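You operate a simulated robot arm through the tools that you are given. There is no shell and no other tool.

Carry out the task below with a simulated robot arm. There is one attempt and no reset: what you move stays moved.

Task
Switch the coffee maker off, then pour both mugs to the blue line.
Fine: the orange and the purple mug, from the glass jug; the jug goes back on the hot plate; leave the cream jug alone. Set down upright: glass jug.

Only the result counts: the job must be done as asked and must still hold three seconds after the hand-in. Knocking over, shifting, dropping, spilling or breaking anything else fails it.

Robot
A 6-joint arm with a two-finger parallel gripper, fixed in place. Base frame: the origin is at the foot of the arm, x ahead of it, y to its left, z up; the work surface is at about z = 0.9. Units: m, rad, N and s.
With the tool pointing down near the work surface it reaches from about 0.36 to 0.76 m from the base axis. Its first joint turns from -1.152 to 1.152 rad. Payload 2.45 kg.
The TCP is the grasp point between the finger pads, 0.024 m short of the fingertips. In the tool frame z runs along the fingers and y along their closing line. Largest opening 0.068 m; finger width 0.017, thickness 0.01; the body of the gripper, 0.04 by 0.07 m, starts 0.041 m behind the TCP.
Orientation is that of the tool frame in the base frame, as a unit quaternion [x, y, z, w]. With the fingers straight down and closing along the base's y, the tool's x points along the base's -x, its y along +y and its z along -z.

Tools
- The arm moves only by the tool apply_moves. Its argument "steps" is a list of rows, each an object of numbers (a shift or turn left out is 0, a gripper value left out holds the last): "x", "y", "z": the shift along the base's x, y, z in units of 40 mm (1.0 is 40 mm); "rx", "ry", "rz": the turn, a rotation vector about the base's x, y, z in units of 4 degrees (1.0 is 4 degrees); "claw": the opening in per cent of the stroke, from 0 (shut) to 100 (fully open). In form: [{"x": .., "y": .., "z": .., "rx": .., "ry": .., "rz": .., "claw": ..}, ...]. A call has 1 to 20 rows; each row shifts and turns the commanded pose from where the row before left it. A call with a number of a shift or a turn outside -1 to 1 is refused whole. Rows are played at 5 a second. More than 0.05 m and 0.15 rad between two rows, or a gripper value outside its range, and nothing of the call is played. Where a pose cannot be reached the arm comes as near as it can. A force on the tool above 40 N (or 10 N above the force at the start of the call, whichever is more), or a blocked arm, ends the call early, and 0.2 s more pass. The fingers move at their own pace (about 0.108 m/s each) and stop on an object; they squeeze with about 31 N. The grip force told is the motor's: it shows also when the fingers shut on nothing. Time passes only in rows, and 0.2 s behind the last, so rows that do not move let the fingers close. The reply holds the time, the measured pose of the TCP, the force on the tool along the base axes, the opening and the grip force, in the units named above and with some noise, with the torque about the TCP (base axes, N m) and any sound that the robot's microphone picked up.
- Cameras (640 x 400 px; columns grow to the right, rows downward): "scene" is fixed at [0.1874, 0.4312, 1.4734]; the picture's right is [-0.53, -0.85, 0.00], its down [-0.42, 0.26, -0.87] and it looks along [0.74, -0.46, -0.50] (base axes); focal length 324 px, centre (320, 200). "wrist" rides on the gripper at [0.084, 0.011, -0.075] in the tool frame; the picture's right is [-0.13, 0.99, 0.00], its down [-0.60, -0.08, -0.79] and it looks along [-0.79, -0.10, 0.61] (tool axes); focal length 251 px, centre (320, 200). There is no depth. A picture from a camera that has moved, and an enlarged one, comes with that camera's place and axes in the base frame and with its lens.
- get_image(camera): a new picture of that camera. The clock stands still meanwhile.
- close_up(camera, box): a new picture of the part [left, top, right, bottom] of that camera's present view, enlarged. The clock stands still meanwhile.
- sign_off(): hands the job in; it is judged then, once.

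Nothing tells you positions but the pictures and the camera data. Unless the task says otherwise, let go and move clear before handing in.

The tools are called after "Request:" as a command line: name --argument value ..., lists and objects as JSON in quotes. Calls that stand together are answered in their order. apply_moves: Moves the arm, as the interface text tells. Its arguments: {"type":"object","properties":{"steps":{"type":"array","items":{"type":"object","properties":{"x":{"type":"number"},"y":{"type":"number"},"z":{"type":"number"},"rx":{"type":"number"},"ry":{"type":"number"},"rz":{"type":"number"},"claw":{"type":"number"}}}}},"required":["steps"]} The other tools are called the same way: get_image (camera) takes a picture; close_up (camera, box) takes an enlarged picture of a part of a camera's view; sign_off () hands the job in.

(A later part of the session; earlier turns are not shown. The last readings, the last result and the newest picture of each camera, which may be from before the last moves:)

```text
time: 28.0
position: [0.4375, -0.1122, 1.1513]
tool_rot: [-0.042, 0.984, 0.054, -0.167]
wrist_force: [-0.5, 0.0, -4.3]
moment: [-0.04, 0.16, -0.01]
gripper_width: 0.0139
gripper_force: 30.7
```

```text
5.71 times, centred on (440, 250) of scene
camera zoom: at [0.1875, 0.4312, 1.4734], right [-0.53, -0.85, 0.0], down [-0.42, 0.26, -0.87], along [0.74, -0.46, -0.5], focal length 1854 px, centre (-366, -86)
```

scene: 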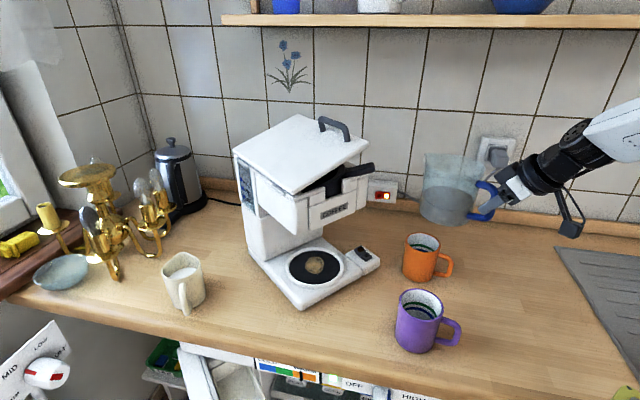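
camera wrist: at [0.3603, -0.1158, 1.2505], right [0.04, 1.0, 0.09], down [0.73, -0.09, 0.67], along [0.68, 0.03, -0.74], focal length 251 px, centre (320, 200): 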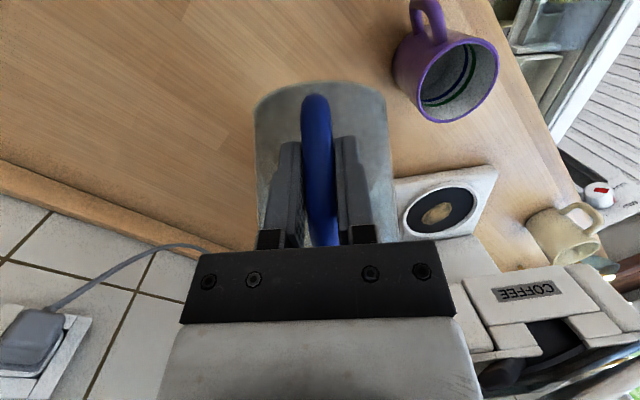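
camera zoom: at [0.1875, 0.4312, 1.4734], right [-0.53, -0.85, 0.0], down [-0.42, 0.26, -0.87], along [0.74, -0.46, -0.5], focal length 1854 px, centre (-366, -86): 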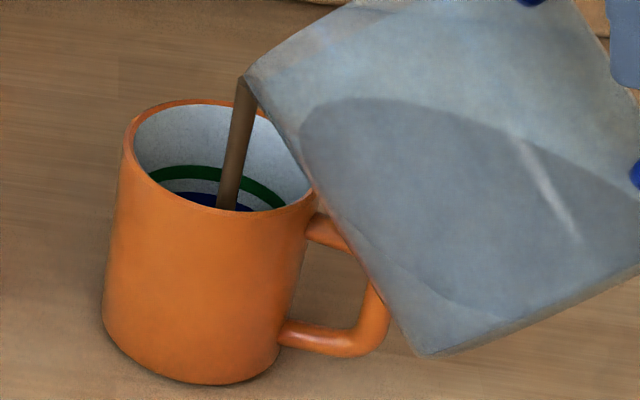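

Request:
apply_moves --steps '[{}, {}]'

Request:
close_up --camera "scene" --box '[400, 215, 480, 285]'

```text
time: 28.6
position: [0.4357, -0.1111, 1.1518]
tool_rot: [-0.042, 0.984, 0.054, -0.166]
wrist_force: [0.1, 0.1, -5.0]
moment: [0.0, 0.13, 0.05]
gripper_width: 0.014
gripper_force: 31.2
```

```text
5.71 times, centred on (440, 250) of scene
camera zoom: at [0.1875, 0.4312, 1.4734], right [-0.53, -0.85, 0.0], down [-0.42, 0.26, -0.87], along [0.74, -0.46, -0.5], focal length 1854 px, centre (-366, -86)
```

zoom: 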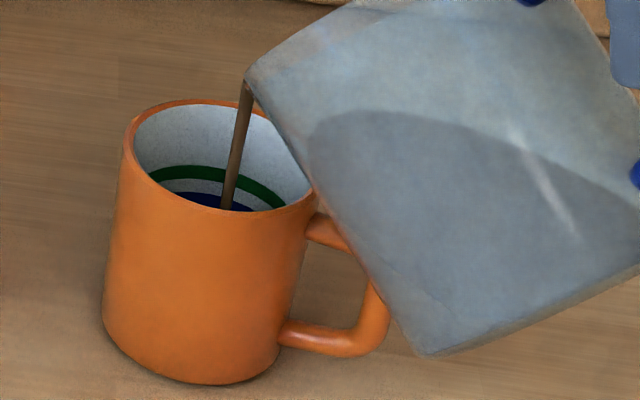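

Request:
apply_moves --steps '[{}, {}, {}]'

Request:
close_up --camera "scene" --box '[400, 215, 480, 285]'

Request:
get_image --camera "wrist"

```text
time: 29.4
position: [0.4365, -0.1112, 1.1504]
tool_rot: [-0.042, 0.984, 0.054, -0.166]
wrist_force: [0.4, -0.2, -4.6]
moment: [-0.06, 0.12, 0.02]
gripper_width: 0.014
gripper_force: 30.9
```

```text
5.71 times, centred on (440, 250) of scene
camera zoom: at [0.1875, 0.4312, 1.4734], right [-0.53, -0.85, 0.0], down [-0.42, 0.26, -0.87], along [0.74, -0.46, -0.5], focal length 1854 px, centre (-366, -86)
```

zoom: 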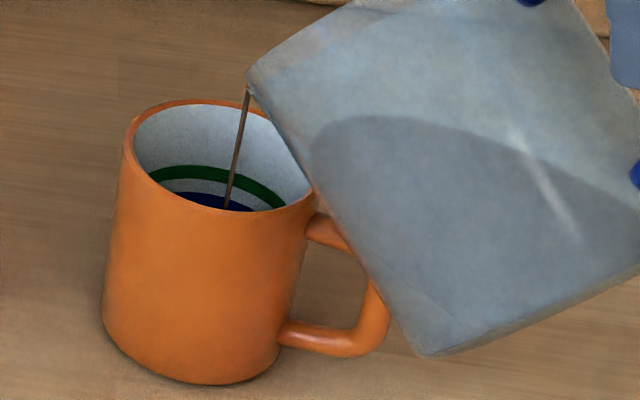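

```text
taken
camera wrist: at [0.3814, -0.116, 1.2501], right [0.06, 1.0, 0.08], down [0.84, -0.09, 0.54], along [0.55, 0.03, -0.84], focal length 251 px, centre (320, 200)
```

wrist: 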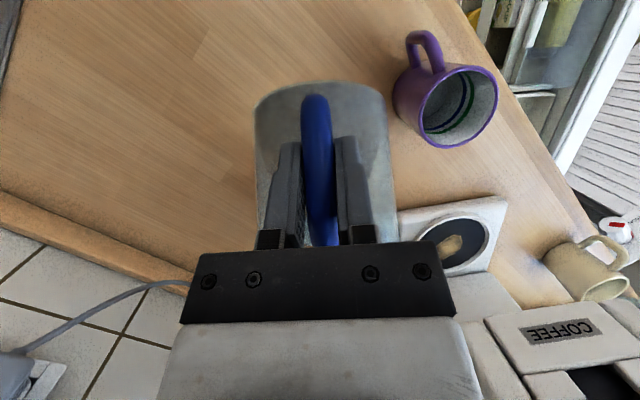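

The flow is tapering off by itself. I'll tilt 2° more with the lip held in place.

Request:
apply_moves --steps '[{"ry": 0.25, "x": 0.048, "z": 0.06}, {"ry": 0.25, "x": 0.048, "z": 0.06}, {}, {}, {}]'

Request:
close_up --camera "scene" --box '[400, 215, 480, 285]'

```text
time: 30.6
position: [0.4404, -0.1112, 1.1543]
tool_rot: [-0.041, 0.981, 0.055, -0.183]
wrist_force: [-0.8, 0.0, -3.6]
moment: [-0.01, 0.12, 0.02]
gripper_width: 0.0142
gripper_force: 30.9
```

```text
5.71 times, centred on (440, 250) of scene
camera zoom: at [0.1875, 0.4312, 1.4734], right [-0.53, -0.85, 0.0], down [-0.42, 0.26, -0.87], along [0.74, -0.46, -0.5], focal length 1854 px, centre (-366, -86)
```

zoom: 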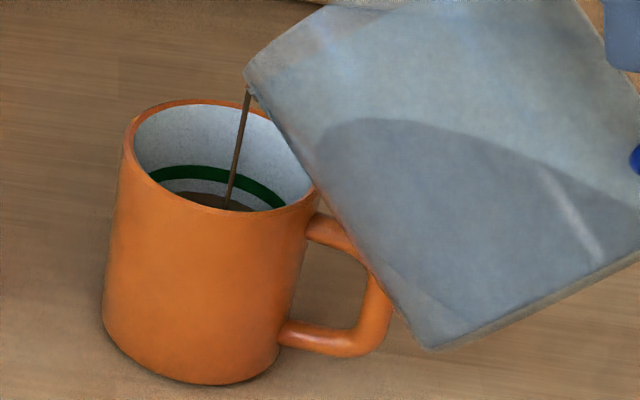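

The coffee has come up to the blue band, so I'm tilting back at once.

Request:
apply_moves --steps '[{"ry": -1}, {"ry": -1, "x": -0.1}, {}]'

Request:
close_up --camera "scene" --box '[410, 225, 450, 255]'

Request:
close_up --camera "scene" --box '[390, 190, 510, 290]'

```text
time: 31.4
position: [0.4373, -0.1115, 1.1562]
tool_rot: [-0.044, 0.991, 0.051, -0.114]
wrist_force: [-0.5, -0.4, -3.9]
moment: [-0.05, 0.18, -0.04]
gripper_width: 0.014
gripper_force: 31.3
```

```text
13.33 times, centred on (430, 240) of scene
camera zoom: at [0.1875, 0.4312, 1.4734], right [-0.53, -0.85, 0.0], down [-0.42, 0.26, -0.87], along [0.74, -0.46, -0.5], focal length 4325 px, centre (-1147, -333)
```

zoom: 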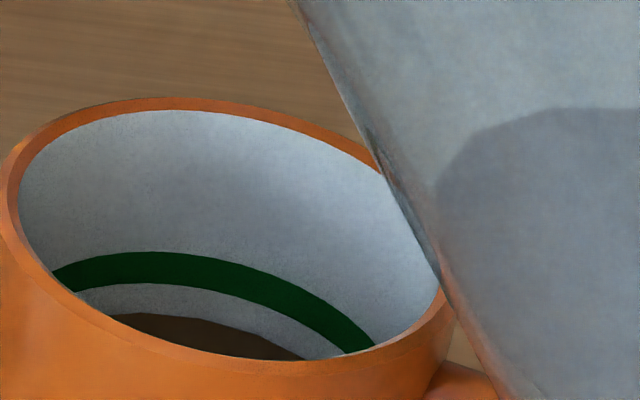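

```text
4.00 times, centred on (450, 240) of scene
camera zoom: at [0.1875, 0.4312, 1.4734], right [-0.53, -0.85, 0.0], down [-0.42, 0.26, -0.87], along [0.74, -0.46, -0.5], focal length 1298 px, centre (-200, 40)
```

zoom: 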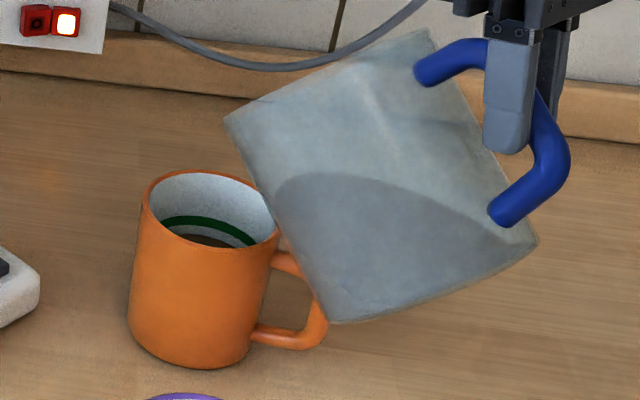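

Request:
close_up --camera "scene" --box '[414, 240, 434, 252]'

Request:
close_up --camera "scene" --box '[395, 285, 445, 325]'

```text
16.00 times, centred on (424, 246) of scene
camera zoom: at [0.1875, 0.4312, 1.4734], right [-0.53, -0.85, 0.0], down [-0.42, 0.26, -0.87], along [0.74, -0.46, -0.5], focal length 5190 px, centre (-1344, -536)
```

zoom: 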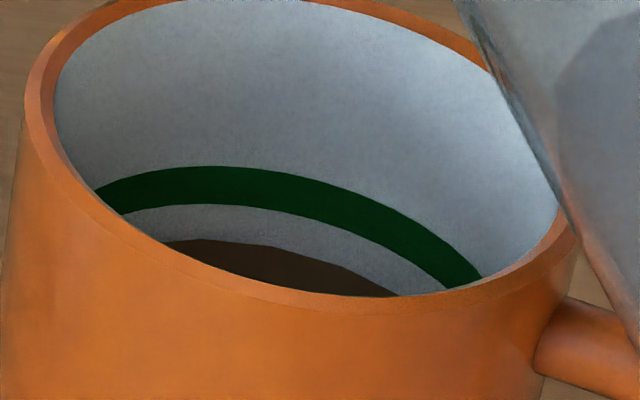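

```text
10.00 times, centred on (420, 305) of scene
camera zoom: at [0.1875, 0.4312, 1.4734], right [-0.53, -0.85, 0.0], down [-0.42, 0.26, -0.87], along [0.74, -0.46, -0.5], focal length 3244 px, centre (-680, -850)
```

zoom: 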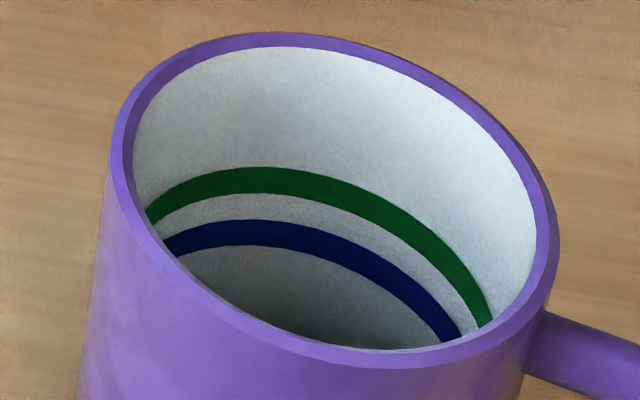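

The orange mug is at the blue line. I'll tilt back, raise the jug, and swing it round to face the purple mug from its −x/−y side, which keeps the scene camera's view open.

Request:
apply_moves --steps '[{"ry": -0.8, "z": 0.3}, {"ry": -0.8, "z": 0.5, "x": -0.2}, {"ry": -0.6, "z": 0.5, "x": -0.3}, {"z": 0.3, "x": -0.3}, {"rz": 0.5}, {"rz": 0.8}, {"rz": 1}, {"rz": 1}, {"rz": 1}, {"rz": 1}, {"rz": 1}, {"rz": 0.8}, {"rz": 0.4}, {}]'

Request:
get_image --camera "wrist"

Request:
get_image --camera "scene"

```text
time: 34.4
position: [0.4059, -0.1136, 1.2187]
tool_rot: [-0.306, 0.95, 0.036, -0.048]
wrist_force: [-0.2, 0.8, -3.6]
moment: [-0.11, 0.16, 0.01]
gripper_width: 0.014
gripper_force: 31.2
```

```text
taken
camera wrist: at [0.3392, -0.1555, 1.3012], right [-0.47, 0.88, 0.09], down [0.62, 0.26, 0.74], along [0.62, 0.4, -0.67], focal length 251 px, centre (320, 200)
```

wrist: 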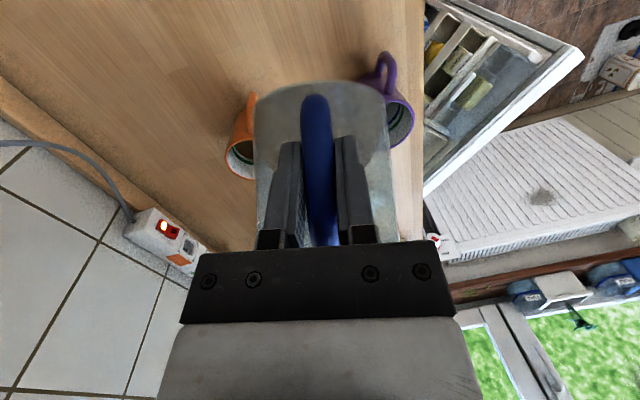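

```text
taken
```

scene: 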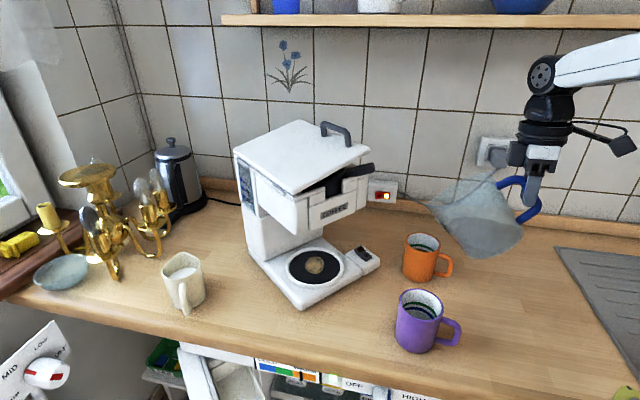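

Request:
apply_moves --steps '[{"rz": 0.5, "x": -0.08}, {"rz": 0.8, "x": -0.1, "y": 0.05}, {"rz": 1, "x": -0.1, "y": 0.05}, {"rz": 1, "x": -0.1, "y": 0.05}, {"rz": 1, "x": -0.1, "y": 0.05}, {"rz": 1, "x": -0.1, "y": 0.05}, {"rz": 1, "x": -0.1, "y": 0.1}, {"rz": 0.8, "x": -0.1, "y": 0.1}, {"rz": 0.4, "y": 0.05}, {}]'

Request:
get_image --camera "wrist"

Request:
close_up --camera "scene" --box '[370, 150, 570, 370]'

```text
time: 36.6
position: [0.3756, -0.0913, 1.2193]
tool_rot: [-0.542, 0.838, 0.023, -0.056]
wrist_force: [0.5, 0.9, -4.4]
moment: [-0.2, 0.09, 0.0]
gripper_width: 0.0141
gripper_force: 30.9
```

```text
taken
camera wrist: at [0.3383, -0.1621, 1.301], right [-0.85, 0.53, 0.09], down [0.41, 0.54, 0.74], along [0.34, 0.66, -0.67], focal length 251 px, centre (320, 200)
```

wrist: 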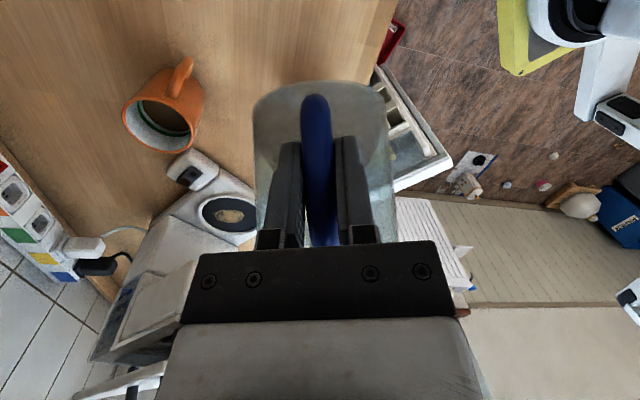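

```text
1.82 times, centred on (470, 260) of scene
camera zoom: at [0.1875, 0.4312, 1.4734], right [-0.53, -0.85, 0.0], down [-0.42, 0.26, -0.87], along [0.74, -0.46, -0.5], focal length 590 px, centre (47, 91)
```

zoom: 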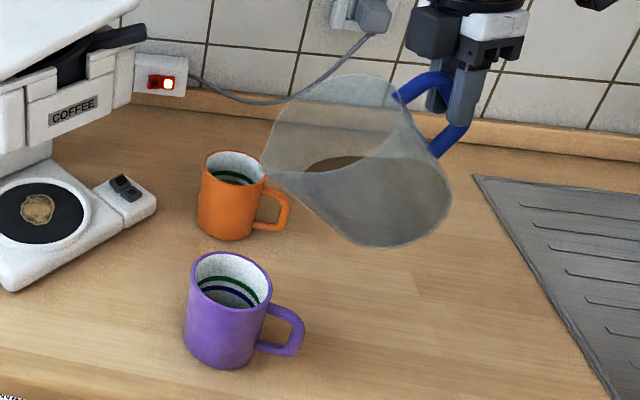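

The jug now faces the purple mug. I'll lower it and tilt to about 50°, still short of pouring, then check the spout against the mug.

Request:
apply_moves --steps '[{"rx": -0.475, "ry": 0.258, "z": -0.29, "x": 0.025}, {"rx": -0.475, "ry": 0.258, "z": -0.29, "x": 0.025}, {"rx": -0.475, "ry": 0.258, "z": -0.29, "x": 0.025}, {"rx": -0.475, "ry": 0.258, "z": -0.29, "x": 0.025}, {"rx": -0.475, "ry": 0.258, "z": -0.29, "x": 0.025}, {}]'

Request:
close_up --camera "scene" --box '[380, 220, 540, 370]'

Request:
get_image --camera "wrist"

```text
time: 38.0
position: [0.3786, -0.0917, 1.1619]
tool_rot: [-0.533, 0.835, -0.023, -0.139]
wrist_force: [-0.4, -0.3, -4.2]
moment: [-0.15, 0.03, 0.0]
gripper_width: 0.0142
gripper_force: 31.1
```

```text
2.67 times, centred on (460, 295) of scene
camera zoom: at [0.1875, 0.4312, 1.4734], right [-0.53, -0.85, 0.0], down [-0.42, 0.26, -0.87], along [0.74, -0.46, -0.5], focal length 865 px, centre (-53, -53)
```

zoom: 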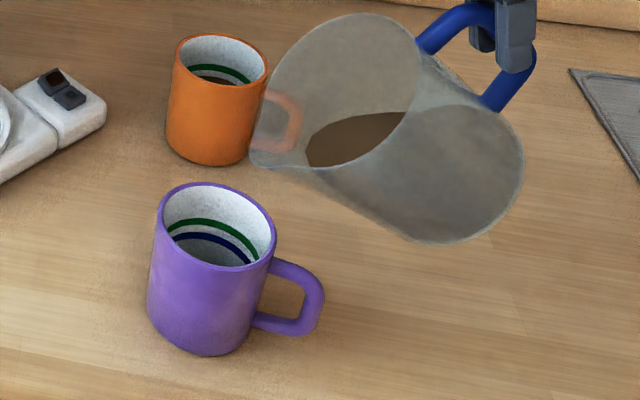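

```text
taken
camera wrist: at [0.3516, -0.1472, 1.2566], right [-0.84, 0.54, 0.08], down [0.47, 0.65, 0.6], along [0.28, 0.54, -0.8], focal length 251 px, centre (320, 200)
```

wrist: 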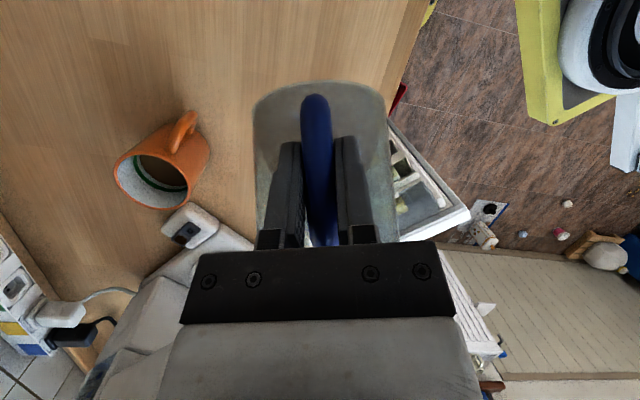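

The spout tip sits about 1 cm short of the purple mug's centre, which is where I want it. Tilting on in small steps.

Request:
apply_moves --steps '[{"rx": -0.44, "ry": 0.24, "x": 0.042, "y": 0.077}, {"rx": -0.44, "ry": 0.24, "x": 0.042, "y": 0.077}, {"rx": -0.22, "ry": 0.12, "x": 0.021, "y": 0.038, "z": 0.03}]'

Request:
close_up --camera "scene" --box '[380, 240, 500, 350]'

```text
time: 38.8
position: [0.3832, -0.084, 1.163]
tool_rot: [-0.528, 0.83, -0.044, -0.176]
wrist_force: [0.6, 0.8, -4.9]
moment: [-0.11, 0.05, -0.01]
gripper_width: 0.014
gripper_force: 31.4
```

```text
3.64 times, centred on (440, 295) of scene
camera zoom: at [0.1875, 0.4312, 1.4734], right [-0.53, -0.85, 0.0], down [-0.42, 0.26, -0.87], along [0.74, -0.46, -0.5], focal length 1180 px, centre (-116, -146)
```

zoom: 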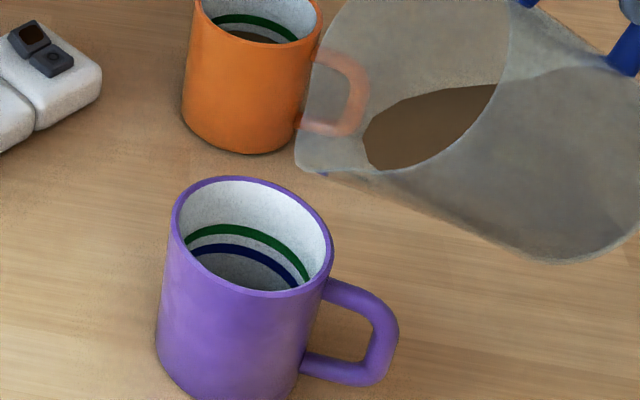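

Request:
apply_moves --steps '[{"rx": -0.22, "ry": 0.12, "x": 0.021, "y": 0.038, "z": 0.03}, {"rx": -0.22, "ry": 0.12, "x": 0.021, "y": 0.038, "z": 0.03}, {}]'

Request:
close_up --camera "scene" --box '[380, 240, 500, 350]'

```text
time: 39.6
position: [0.3858, -0.0821, 1.1649]
tool_rot: [-0.525, 0.828, -0.052, -0.191]
wrist_force: [-0.1, -0.2, -3.9]
moment: [-0.1, 0.02, -0.02]
gripper_width: 0.0139
gripper_force: 31.2
```

```text
3.64 times, centred on (440, 295) of scene
camera zoom: at [0.1875, 0.4312, 1.4734], right [-0.53, -0.85, 0.0], down [-0.42, 0.26, -0.87], along [0.74, -0.46, -0.5], focal length 1180 px, centre (-116, -146)
```

zoom: 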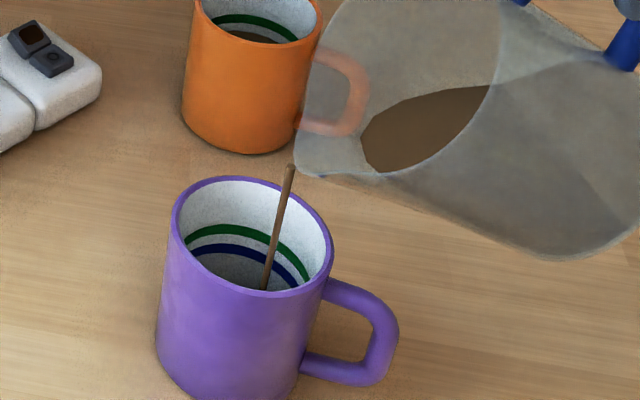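

A thin stream is falling into the purple mug. I'll add tilt in small amounts and watch.

Request:
apply_moves --steps '[{"rx": -0.22, "ry": 0.12, "x": 0.021, "y": 0.038, "z": 0.05}, {"rx": -0.22, "ry": 0.12, "x": 0.021, "y": 0.038, "z": 0.05}, {}, {}]'

Request:
close_up --camera "scene" --box '[390, 270, 470, 340]'

```text
time: 40.6
position: [0.3871, -0.0776, 1.169]
tool_rot: [-0.522, 0.825, -0.06, -0.206]
wrist_force: [0.4, 0.0, -3.4]
moment: [-0.08, 0.06, -0.01]
gripper_width: 0.0142
gripper_force: 30.7
```

```text
5.71 times, centred on (430, 305) of scene
camera zoom: at [0.1875, 0.4312, 1.4734], right [-0.53, -0.85, 0.0], down [-0.42, 0.26, -0.87], along [0.74, -0.46, -0.5], focal length 1854 px, centre (-309, -400)
```

zoom: 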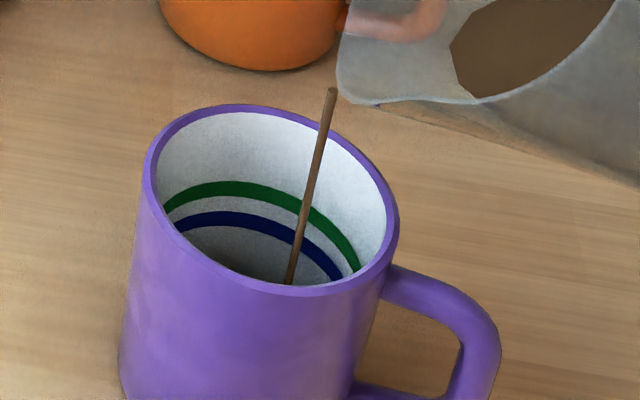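

Request:
apply_moves --steps '[{"rx": -0.22, "ry": 0.12, "x": 0.021, "y": 0.038, "z": 0.05}, {"rx": -0.22, "ry": 0.12, "x": 0.021, "y": 0.038, "z": 0.05}, {}, {}, {}]'

Request:
close_up --camera "scene" --box '[390, 270, 470, 340]'

```text
time: 41.8
position: [0.387, -0.0754, 1.172]
tool_rot: [-0.52, 0.822, -0.068, -0.221]
wrist_force: [-0.2, -0.7, -3.8]
moment: [-0.04, -0.03, -0.01]
gripper_width: 0.0139
gripper_force: 31.1
```

```text
5.71 times, centred on (430, 305) of scene
camera zoom: at [0.1875, 0.4312, 1.4734], right [-0.53, -0.85, 0.0], down [-0.42, 0.26, -0.87], along [0.74, -0.46, -0.5], focal length 1854 px, centre (-309, -400)
```

zoom: 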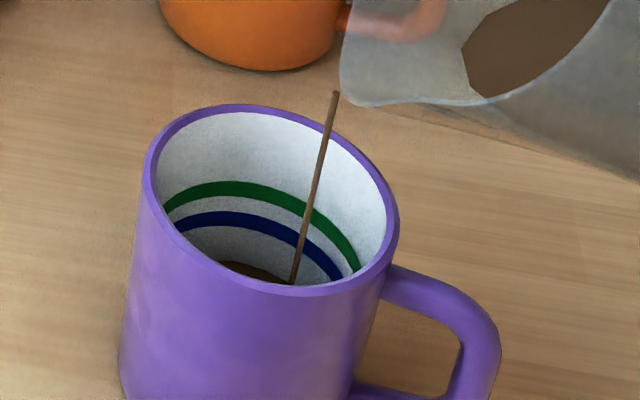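

Request:
apply_moves --steps '[{"rx": -0.22, "ry": 0.12, "x": 0.021, "y": 0.045, "z": 0.05}, {"rx": -0.22, "ry": 0.12, "x": 0.021, "y": 0.045, "z": 0.05}, {}, {}]'

Request:
close_up --camera "scene" --box '[390, 270, 470, 340]'

```text
time: 42.8
position: [0.3889, -0.0712, 1.1756]
tool_rot: [-0.517, 0.819, -0.076, -0.237]
wrist_force: [-0.7, 0.1, -3.8]
moment: [-0.07, 0.01, -0.02]
gripper_width: 0.0142
gripper_force: 30.9
```

```text
5.71 times, centred on (430, 305) of scene
camera zoom: at [0.1875, 0.4312, 1.4734], right [-0.53, -0.85, 0.0], down [-0.42, 0.26, -0.87], along [0.74, -0.46, -0.5], focal length 1854 px, centre (-309, -400)
```

zoom: 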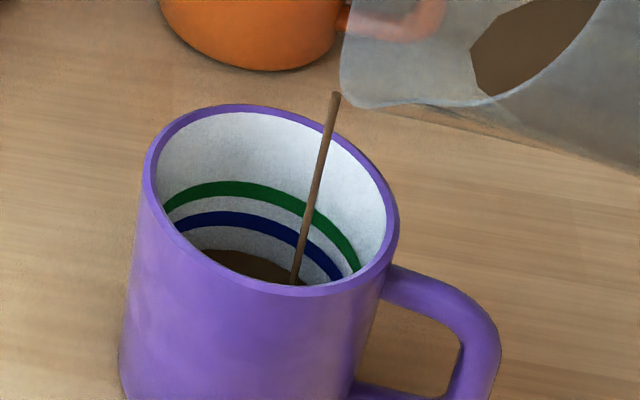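

Request:
apply_moves --steps '[{"rx": -0.22, "ry": 0.12, "x": 0.021, "y": 0.045, "z": 0.05}, {"rx": -0.11, "ry": 0.06, "x": 0.01, "y": 0.02, "z": 0.025}, {}, {}]'

Request:
close_up --camera "scene" --box '[390, 270, 470, 340]'

```text
time: 43.8
position: [0.391, -0.0682, 1.1802]
tool_rot: [-0.515, 0.817, -0.084, -0.248]
wrist_force: [-0.4, -0.6, -2.6]
moment: [-0.09, 0.02, 0.0]
gripper_width: 0.0141
gripper_force: 31.2
```

```text
5.71 times, centred on (430, 305) of scene
camera zoom: at [0.1875, 0.4312, 1.4734], right [-0.53, -0.85, 0.0], down [-0.42, 0.26, -0.87], along [0.74, -0.46, -0.5], focal length 1854 px, centre (-309, -400)
```

zoom: 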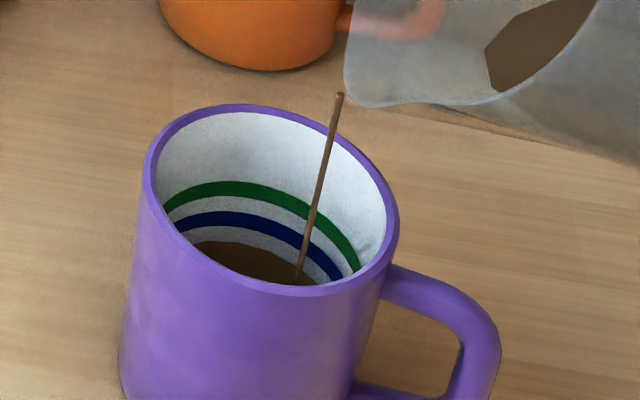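

Request:
apply_moves --steps '[{"rx": -0.22, "ry": 0.12, "x": 0.021, "y": 0.04, "z": 0.05}, {"rx": -0.11, "ry": 0.06, "x": 0.01, "y": 0.02, "z": 0.025}, {}, {}]'

Request:
close_up --camera "scene" --box '[390, 270, 470, 340]'

```text
time: 44.8
position: [0.3911, -0.0657, 1.1836]
tool_rot: [-0.511, 0.815, -0.089, -0.258]
wrist_force: [-0.6, 0.0, -3.0]
moment: [-0.04, -0.01, 0.01]
gripper_width: 0.0139
gripper_force: 31.2
```

```text
5.71 times, centred on (430, 305) of scene
camera zoom: at [0.1875, 0.4312, 1.4734], right [-0.53, -0.85, 0.0], down [-0.42, 0.26, -0.87], along [0.74, -0.46, -0.5], focal length 1854 px, centre (-309, -400)
```

zoom: 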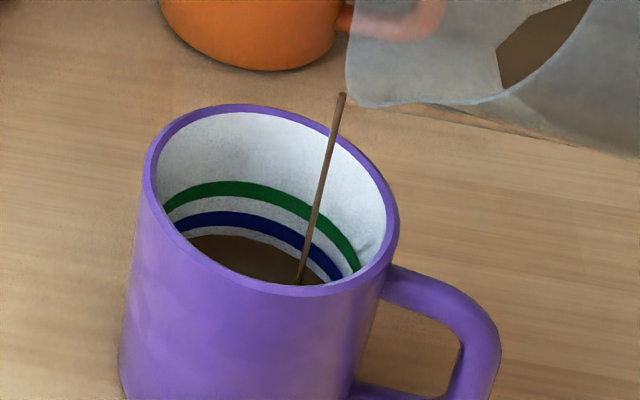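

Request:
apply_moves --steps '[{"rx": -0.22, "ry": 0.12, "x": 0.021, "y": 0.04, "z": 0.05}, {"rx": -0.11, "ry": 0.06, "x": 0.01, "y": 0.02, "z": 0.025}, {}, {}]'

Request:
close_up --camera "scene" --box '[400, 285, 440, 320]'

```text
time: 45.8
position: [0.3935, -0.0643, 1.1857]
tool_rot: [-0.51, 0.811, -0.096, -0.268]
wrist_force: [-0.6, 0.1, -3.4]
moment: [-0.06, -0.01, -0.02]
gripper_width: 0.0139
gripper_force: 30.8
```

```text
11.43 times, centred on (420, 302) of scene
camera zoom: at [0.1874, 0.4312, 1.4734], right [-0.53, -0.85, 0.0], down [-0.42, 0.26, -0.87], along [0.74, -0.46, -0.5], focal length 3707 px, centre (-823, -971)
```

zoom: 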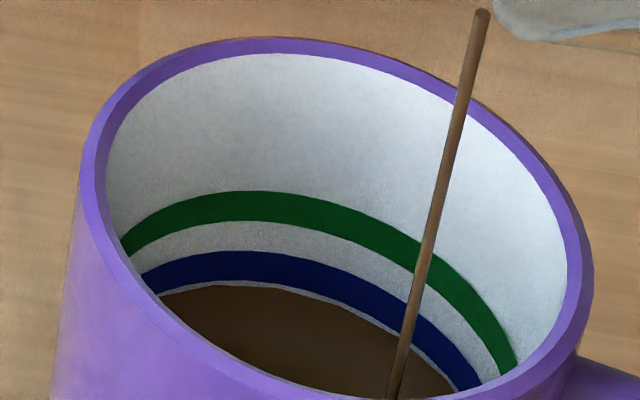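

Request:
apply_moves --steps '[{"rx": -0.22, "ry": 0.12, "x": 0.021, "y": 0.04, "z": 0.05}, {}, {}]'

Request:
close_up --camera "scene" --box '[400, 285, 440, 320]'

```text
time: 46.6
position: [0.3945, -0.0628, 1.1878]
tool_rot: [-0.509, 0.809, -0.1, -0.277]
wrist_force: [-0.7, -0.4, -2.6]
moment: [0.0, 0.02, -0.02]
gripper_width: 0.0143
gripper_force: 31.4
```

```text
11.43 times, centred on (420, 302) of scene
camera zoom: at [0.1874, 0.4312, 1.4734], right [-0.53, -0.85, 0.0], down [-0.42, 0.26, -0.87], along [0.74, -0.46, -0.5], focal length 3707 px, centre (-823, -971)
```

zoom: 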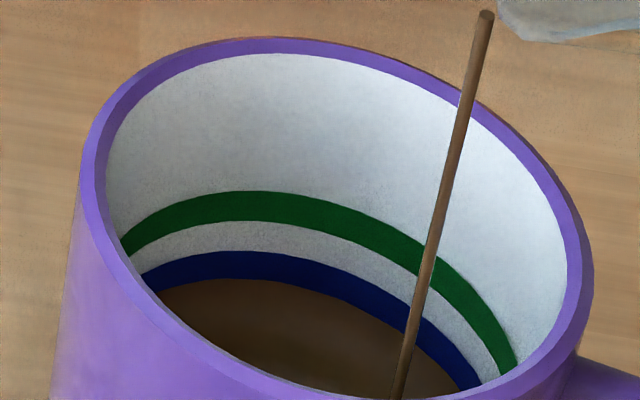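

Request:
apply_moves --steps '[{"rx": -0.11, "ry": 0.06, "x": 0.01, "y": 0.02, "z": 0.025}, {}, {}]'

Request:
close_up --camera "scene" --box '[400, 285, 440, 320]'

```text
time: 47.4
position: [0.3945, -0.061, 1.1875]
tool_rot: [-0.507, 0.809, -0.102, -0.28]
wrist_force: [-1.1, -0.7, -2.9]
moment: [-0.03, -0.02, 0.01]
gripper_width: 0.0141
gripper_force: 31.2
```

```text
11.43 times, centred on (420, 302) of scene
camera zoom: at [0.1874, 0.4312, 1.4734], right [-0.53, -0.85, 0.0], down [-0.42, 0.26, -0.87], along [0.74, -0.46, -0.5], focal length 3707 px, centre (-823, -971)
```

zoom: 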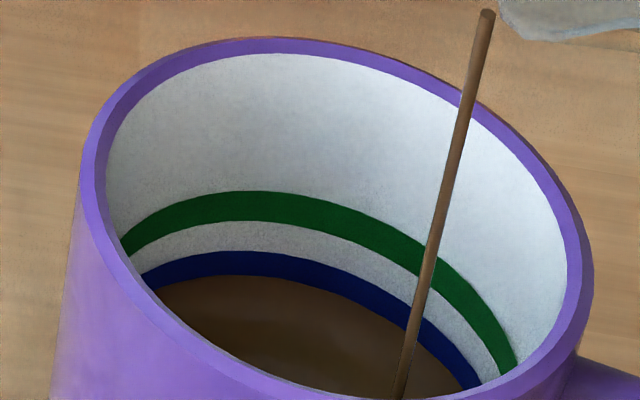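

Request:
apply_moves --steps '[{"rx": -0.11, "ry": 0.06, "x": 0.01, "y": 0.02, "z": 0.025}, {}, {}]'

Request:
close_up --camera "scene" --box '[400, 285, 440, 320]'

```text
time: 48.2
position: [0.3944, -0.0605, 1.1899]
tool_rot: [-0.506, 0.808, -0.103, -0.284]
wrist_force: [-1.5, -0.3, -2.8]
moment: [-0.02, 0.0, -0.04]
gripper_width: 0.0143
gripper_force: 31.1
```

```text
11.43 times, centred on (420, 302) of scene
camera zoom: at [0.1874, 0.4312, 1.4734], right [-0.53, -0.85, 0.0], down [-0.42, 0.26, -0.87], along [0.74, -0.46, -0.5], focal length 3707 px, centre (-823, -971)
```

zoom: 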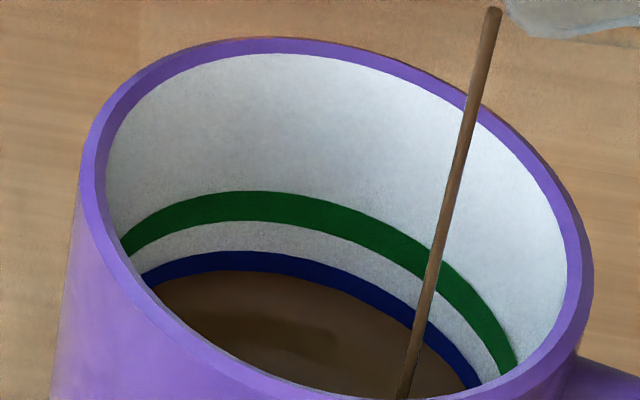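

The level is mid-way up the blue band. I'll tilt back now.

Request:
apply_moves --steps '[{}, {"rx": 0.87, "ry": -0.477, "x": -0.04, "y": -0.08}, {"rx": 0.87, "ry": -0.477, "x": -0.04, "y": -0.08}, {"rx": 0.87, "ry": -0.477}, {}]'

Request:
close_up --camera "scene" --box '[400, 285, 440, 320]'

Request:
get_image --camera "scene"

```text
time: 49.4
position: [0.3911, -0.0663, 1.1906]
tool_rot: [-0.524, 0.827, -0.054, -0.196]
wrist_force: [0.0, 0.1, -2.4]
moment: [-0.06, 0.03, 0.0]
gripper_width: 0.0139
gripper_force: 30.9
```

```text
11.43 times, centred on (420, 302) of scene
camera zoom: at [0.1874, 0.4312, 1.4734], right [-0.53, -0.85, 0.0], down [-0.42, 0.26, -0.87], along [0.74, -0.46, -0.5], focal length 3707 px, centre (-823, -971)
```

zoom: 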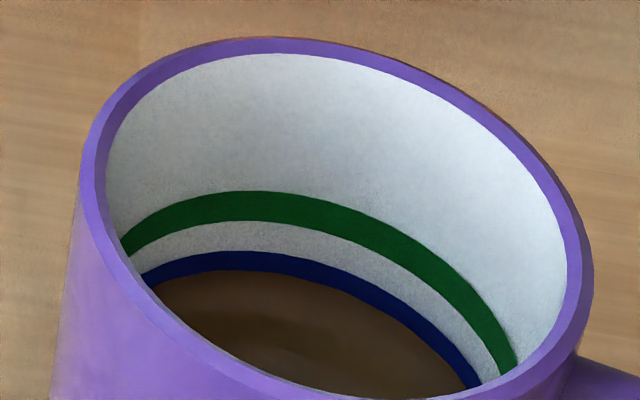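

```text
taken
```

scene: 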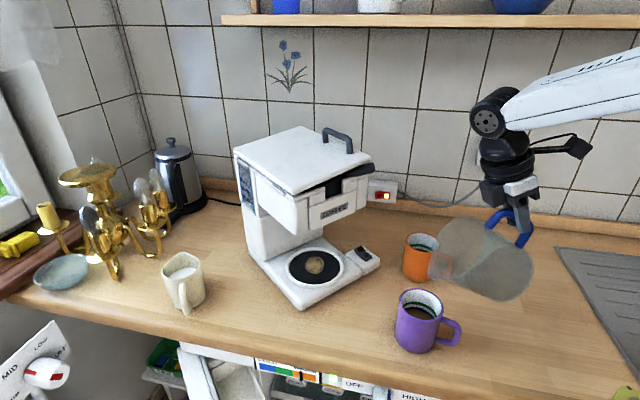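

The purple mug is filled to the middle of the blue band. I'm checking the coffee maker's lid again, because it seems to have settled.

Request:
close_up --camera "scene" --box '[220, 100, 400, 240]'

Request:
close_up --camera "scene" --box '[400, 215, 540, 310]'

```text
2.86 times, centred on (310, 170) of scene
camera zoom: at [0.1874, 0.4312, 1.4734], right [-0.53, -0.85, 0.0], down [-0.42, 0.26, -0.87], along [0.74, -0.46, -0.5], focal length 927 px, centre (349, 286)
```

zoom: 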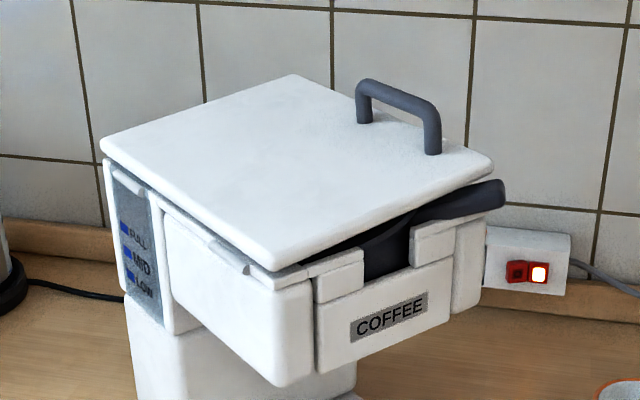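

```text
4.21 times, centred on (470, 262) of scene
camera zoom: at [0.1874, 0.4312, 1.4734], right [-0.53, -0.85, 0.0], down [-0.42, 0.26, -0.87], along [0.74, -0.46, -0.5], focal length 1366 px, centre (-312, -63)
```

zoom: 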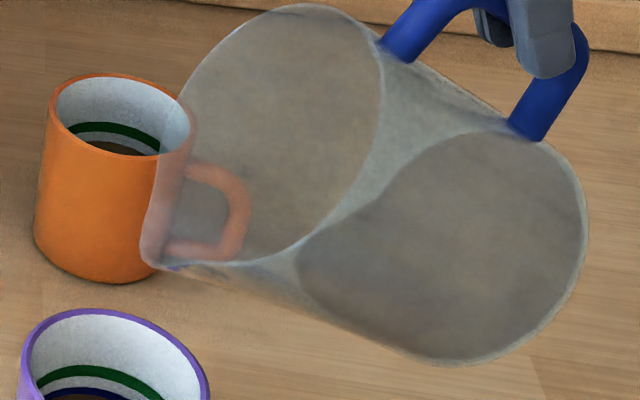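

Both mugs are filled. The lid is sinking slowly on its damped hinge and now rests on the displaced basket handle. I'll bring the jug upright first, then return it to the hot plate.

Request:
apply_moves --steps '[{"rx": 0.5, "ry": -0.27, "z": 0.15}, {"rx": 0.79, "ry": -0.43, "z": 0.15}, {"rx": 0.79, "ry": -0.43, "z": 0.15}, {"rx": 0.79, "ry": -0.43, "z": 0.15}, {"rx": 0.79, "ry": -0.43, "z": 0.1}, {"rx": 0.79, "ry": -0.43}, {"rx": 0.79, "ry": -0.43}, {"rx": 0.79, "ry": -0.43}, {"rx": 0.79, "ry": -0.43}, {"rx": 0.79, "ry": -0.43}, {"rx": 0.79, "ry": -0.43}, {"rx": 0.79, "ry": -0.43}, {"rx": 0.79, "ry": -0.43}, {"rx": 0.6, "ry": -0.33}, {"rx": 0.4, "ry": -0.22}, {}]'

Request:
get_image --camera "scene"

```text
time: 52.8
position: [0.3908, -0.0678, 1.219]
tool_rot: [-0.536, 0.81, 0.152, 0.184]
wrist_force: [-1.5, -0.3, -2.9]
moment: [-0.18, 0.1, 0.0]
gripper_width: 0.0141
gripper_force: 31.2
```

```text
taken
```

scene: 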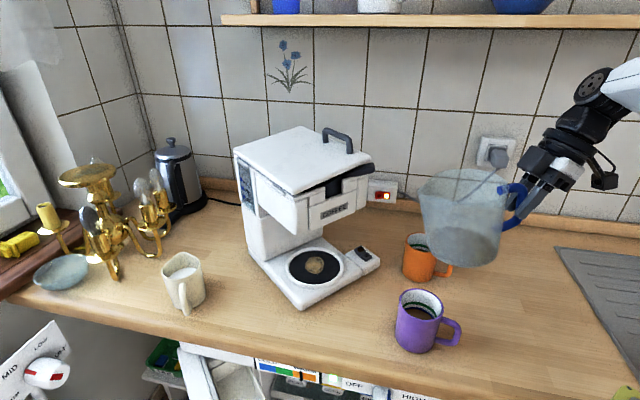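

Request:
apply_moves --steps '[{"rx": 0.6, "ry": -0.33}, {"rx": 0.6, "ry": -0.33}, {"rx": 0.47, "ry": -0.25}, {"rz": -0.5, "x": 0.06}, {"rz": -0.95, "x": 0.06}, {"rz": -1, "x": 0.06}, {"rz": -1, "x": 0.06}, {"rz": -1, "x": 0.06}, {"rz": -1, "x": 0.06}, {"rz": -1, "x": 0.06}, {"rz": -1, "x": 0.06}, {"rz": -1, "x": 0.06}, {"rz": -1, "x": 0.06}, {"rz": -1, "x": 0.06}, {"rz": -1, "x": 0.06}, {"rz": -1, "x": 0.06}, {"rz": -1, "x": 0.06}, {"rz": -1, "x": 0.06}, {"rz": -1}, {}]'

Request:
get_image --camera "scene"

Request:
get_image --camera "wrist"

```text
time: 57.0
position: [0.448, -0.0768, 1.2107]
tool_rot: [-0.047, 0.952, 0.032, 0.3]
wrist_force: [-0.3, -0.6, -2.6]
moment: [0.01, 0.27, 0.02]
gripper_width: 0.0141
gripper_force: 30.7
out of reach, approached as far as the arm can: row 13, 14, 15, 16, 18, 19
```

```text
taken
```

scene: 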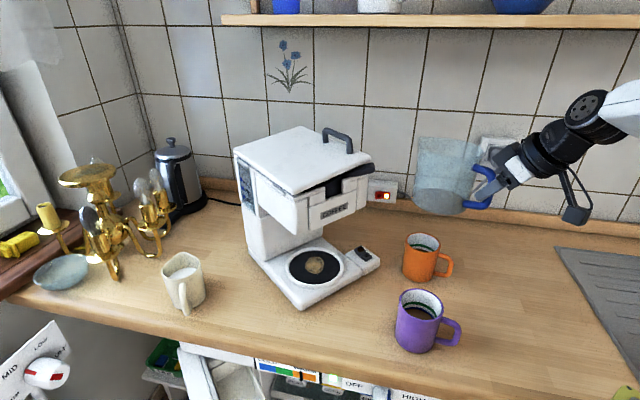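

```text
taken
camera wrist: at [0.3357, -0.0782, 1.2251], right [0.0, 0.99, 0.11], down [0.05, -0.11, 0.99], along [1.0, 0.01, -0.05], focal length 251 px, centre (320, 200)
```

wrist: 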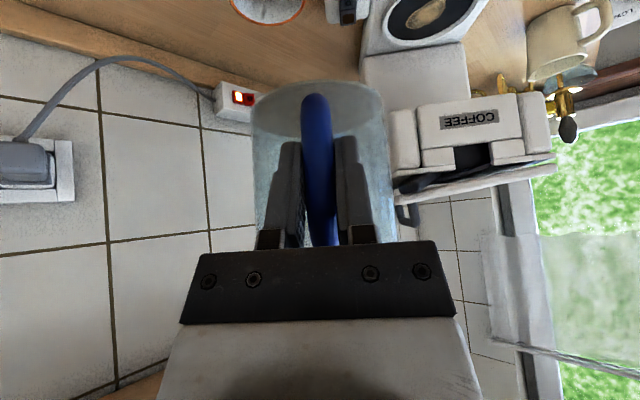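

Request:
apply_moves --steps '[{"z": -0.4}, {"z": -0.5}, {"z": -0.5}, {"z": -0.5}, {"z": -0.4}, {}]'

Request:
get_image --camera "scene"

```text
time: 58.4
position: [0.4483, -0.0767, 1.1172]
tool_rot: [-0.047, 0.953, 0.031, 0.299]
wrist_force: [0.5, -0.1, -3.2]
moment: [0.01, 0.21, 0.0]
gripper_width: 0.0141
gripper_force: 30.9
```

```text
taken
```

scene: 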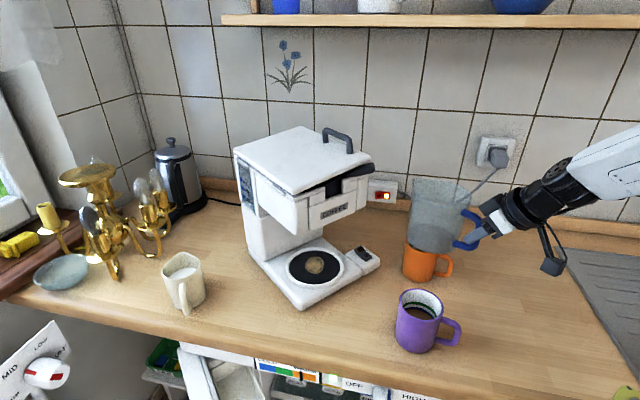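

Request:
apply_moves --steps '[{"x": -0.2, "rz": 0.2, "rx": -0.14}, {"x": -0.2, "rz": 0.23, "rx": -0.14}, {"y": 0.3}, {"y": 0.5}, {"y": 0.6}, {"y": 0.6}, {"y": 0.6}, {"y": 0.6}, {"y": 0.6}, {"y": 0.6}, {"y": 0.5}, {"y": 0.3}, {"y": 0.2}, {}]'

Request:
get_image --camera "scene"

Request:
get_image --camera "wrist"

```text
time: 61.4
position: [0.432, 0.14, 1.1165]
tool_rot: [-0.065, 0.952, 0.027, 0.298]
wrist_force: [-0.9, -0.5, -2.6]
moment: [-0.03, 0.22, -0.02]
gripper_width: 0.014
gripper_force: 30.6
```

```text
taken
```

scene: 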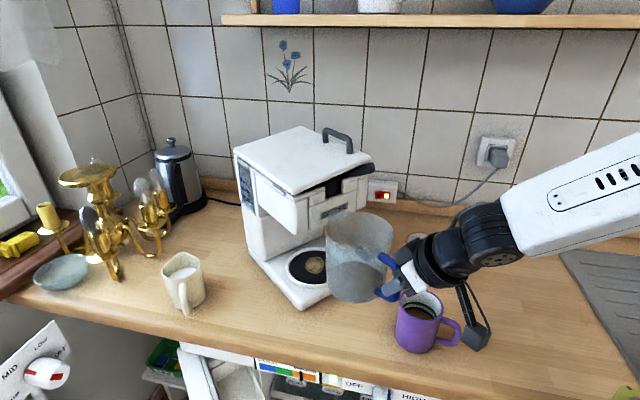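

```text
taken
camera wrist: at [0.3197, 0.1347, 1.1319], right [-0.03, 1.0, 0.09], down [0.05, -0.08, 0.99], along [1.0, 0.04, -0.05], focal length 251 px, centre (320, 200)
```

wrist: 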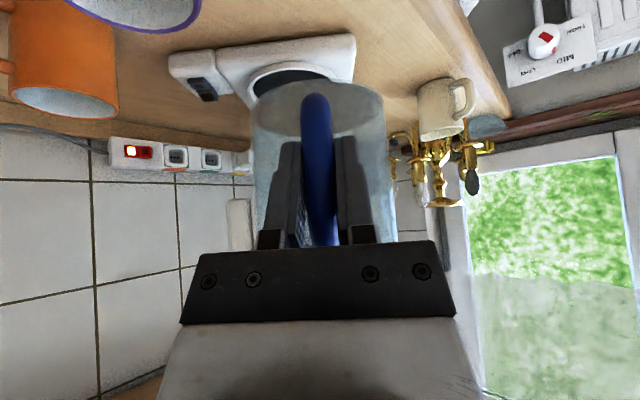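

The jug is upright again in its original orientation. I'll lower it in front of the machine and check the height before sliding it in.

Request:
apply_moves --steps '[{"z": -0.4}, {"z": -0.5}, {"z": -0.5}, {"z": -0.4}, {"z": -0.3}, {"z": -0.17}, {}]'

Request:
close_up --camera "scene" --box '[240, 170, 460, 360]'

Request:
get_image --camera "wrist"

```text
time: 63.0
position: [0.432, 0.1391, 1.0282]
tool_rot: [-0.064, 0.952, 0.027, 0.298]
wrist_force: [0.1, -0.1, -3.1]
moment: [0.0, 0.24, 0.02]
gripper_width: 0.0139
gripper_force: 30.9
```

```text
2.11 times, centred on (350, 265) of scene
camera zoom: at [0.1875, 0.4312, 1.4734], right [-0.53, -0.85, 0.0], down [-0.42, 0.26, -0.87], along [0.74, -0.46, -0.5], focal length 683 px, centre (257, 63)
```

zoom: 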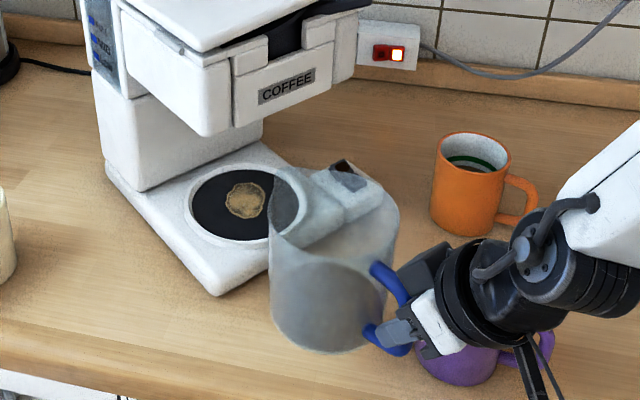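

```text
taken
camera wrist: at [0.3198, 0.1339, 1.0417], right [-0.03, 1.0, 0.09], down [0.05, -0.08, 0.99], along [1.0, 0.04, -0.05], focal length 251 px, centre (320, 200)
```

wrist: 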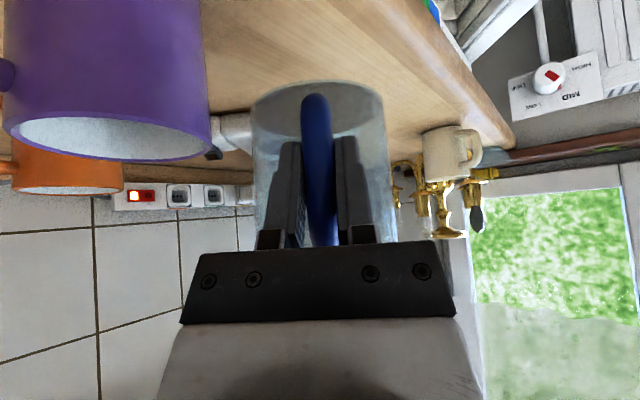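

Request:
apply_moves --steps '[{"x": 0.4}, {"x": 0.6, "y": -0.05}, {"x": 0.7, "y": -0.12}, {"x": 0.7, "y": -0.13}, {"x": 0.7, "y": -0.13}, {"x": 0.7, "y": -0.1}, {"x": 0.5, "y": -0.07}, {"x": 0.34, "y": -0.02}, {}]'

Request:
close_up --camera "scene" --box '[260, 190, 400, 310]'

Request:
get_image --camera "wrist"

```text
time: 65.0
position: [0.6183, 0.1126, 1.0261]
tool_rot: [-0.064, 0.952, 0.027, 0.299]
wrist_force: [0.4, -0.2, -2.0]
moment: [-0.01, 0.19, 0.0]
gripper_width: 0.0141
gripper_force: 30.8
```

```text
3.33 times, centred on (330, 250) of scene
camera zoom: at [0.1875, 0.4312, 1.4734], right [-0.53, -0.85, 0.0], down [-0.42, 0.26, -0.87], along [0.74, -0.46, -0.5], focal length 1081 px, centre (287, 33)
```

zoom: 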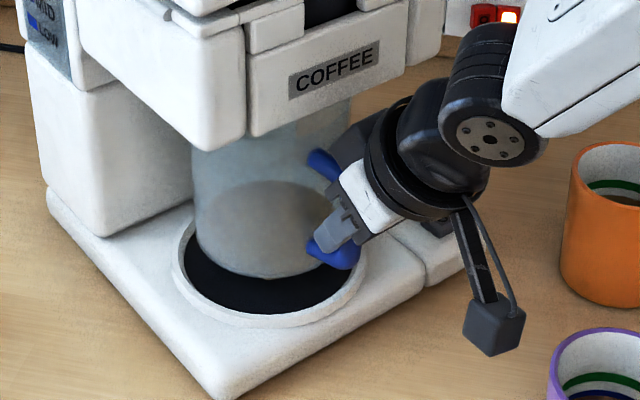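

```text
taken
camera wrist: at [0.5057, 0.109, 1.0416], right [-0.03, 1.0, 0.09], down [0.05, -0.09, 0.99], along [1.0, 0.04, -0.05], focal length 251 px, centre (320, 200)
```

wrist: 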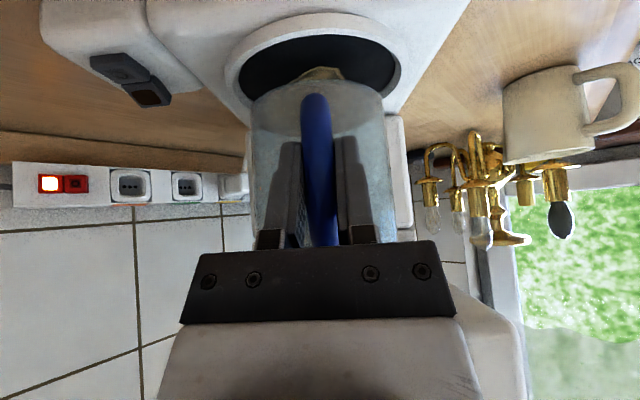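

Request:
apply_moves --steps '[{"z": -0.15, "x": -0.02, "y": 0.01}, {"z": -0.12}, {"z": -0.1}, {"z": -0.06}, {"z": -0.04}, {}]'

Request:
close_up --camera "scene" --box '[260, 190, 400, 310]'

Request:
get_image --camera "wrist"

```text
time: 66.4
position: [0.6178, 0.1159, 1.0084]
tool_rot: [-0.065, 0.952, 0.027, 0.299]
wrist_force: [0.8, 0.1, -2.3]
moment: [-0.02, 0.21, 0.01]
gripper_width: 0.0141
gripper_force: 30.7
```

```text
3.33 times, centred on (330, 250) of scene
camera zoom: at [0.1875, 0.4312, 1.4734], right [-0.53, -0.85, 0.0], down [-0.42, 0.26, -0.87], along [0.74, -0.46, -0.5], focal length 1081 px, centre (287, 33)
```

zoom: 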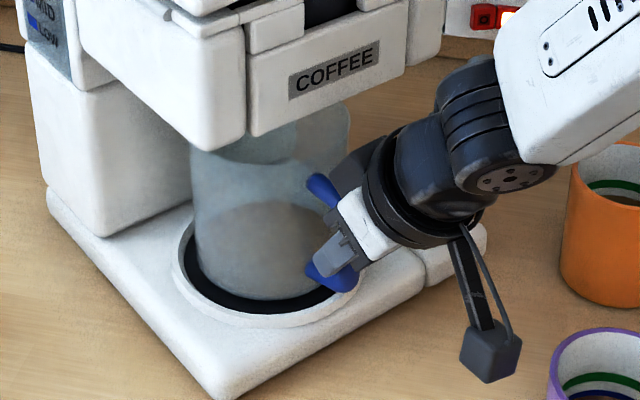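

```text
taken
camera wrist: at [0.5046, 0.1102, 1.0229], right [-0.03, 1.0, 0.09], down [0.05, -0.08, 0.99], along [1.0, 0.04, -0.05], focal length 251 px, centre (320, 200)
```

wrist: 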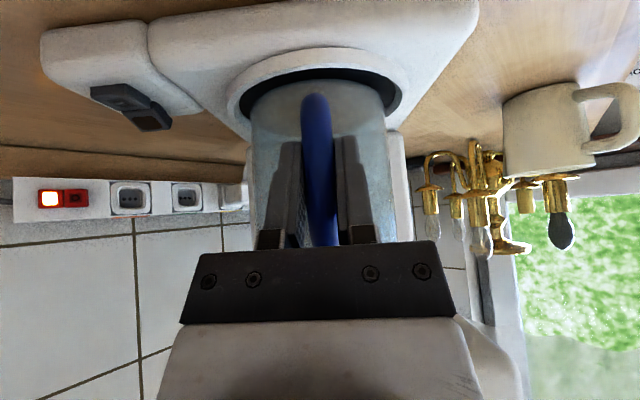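

Request:
apply_moves --steps '[{"z": -0.04}, {"z": -0.03}, {}]'

Request:
close_up --camera "scene" --box '[260, 190, 400, 310]'

```text
time: 67.2
position: [0.6192, 0.1149, 1.007]
tool_rot: [-0.065, 0.951, 0.027, 0.301]
wrist_force: [-2.8, 0.9, 7.4]
moment: [-0.12, -0.88, 0.0]
gripper_width: 0.0142
gripper_force: 31.0
```

```text
3.33 times, centred on (330, 250) of scene
camera zoom: at [0.1872, 0.4312, 1.4735], right [-0.53, -0.85, 0.0], down [-0.42, 0.26, -0.87], along [0.74, -0.46, -0.5], focal length 1081 px, centre (287, 33)
```

zoom: 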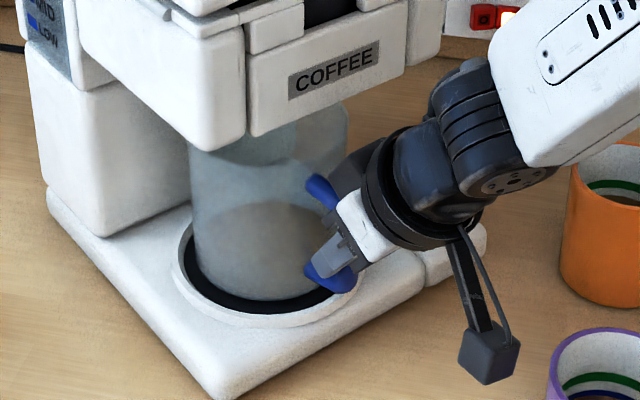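

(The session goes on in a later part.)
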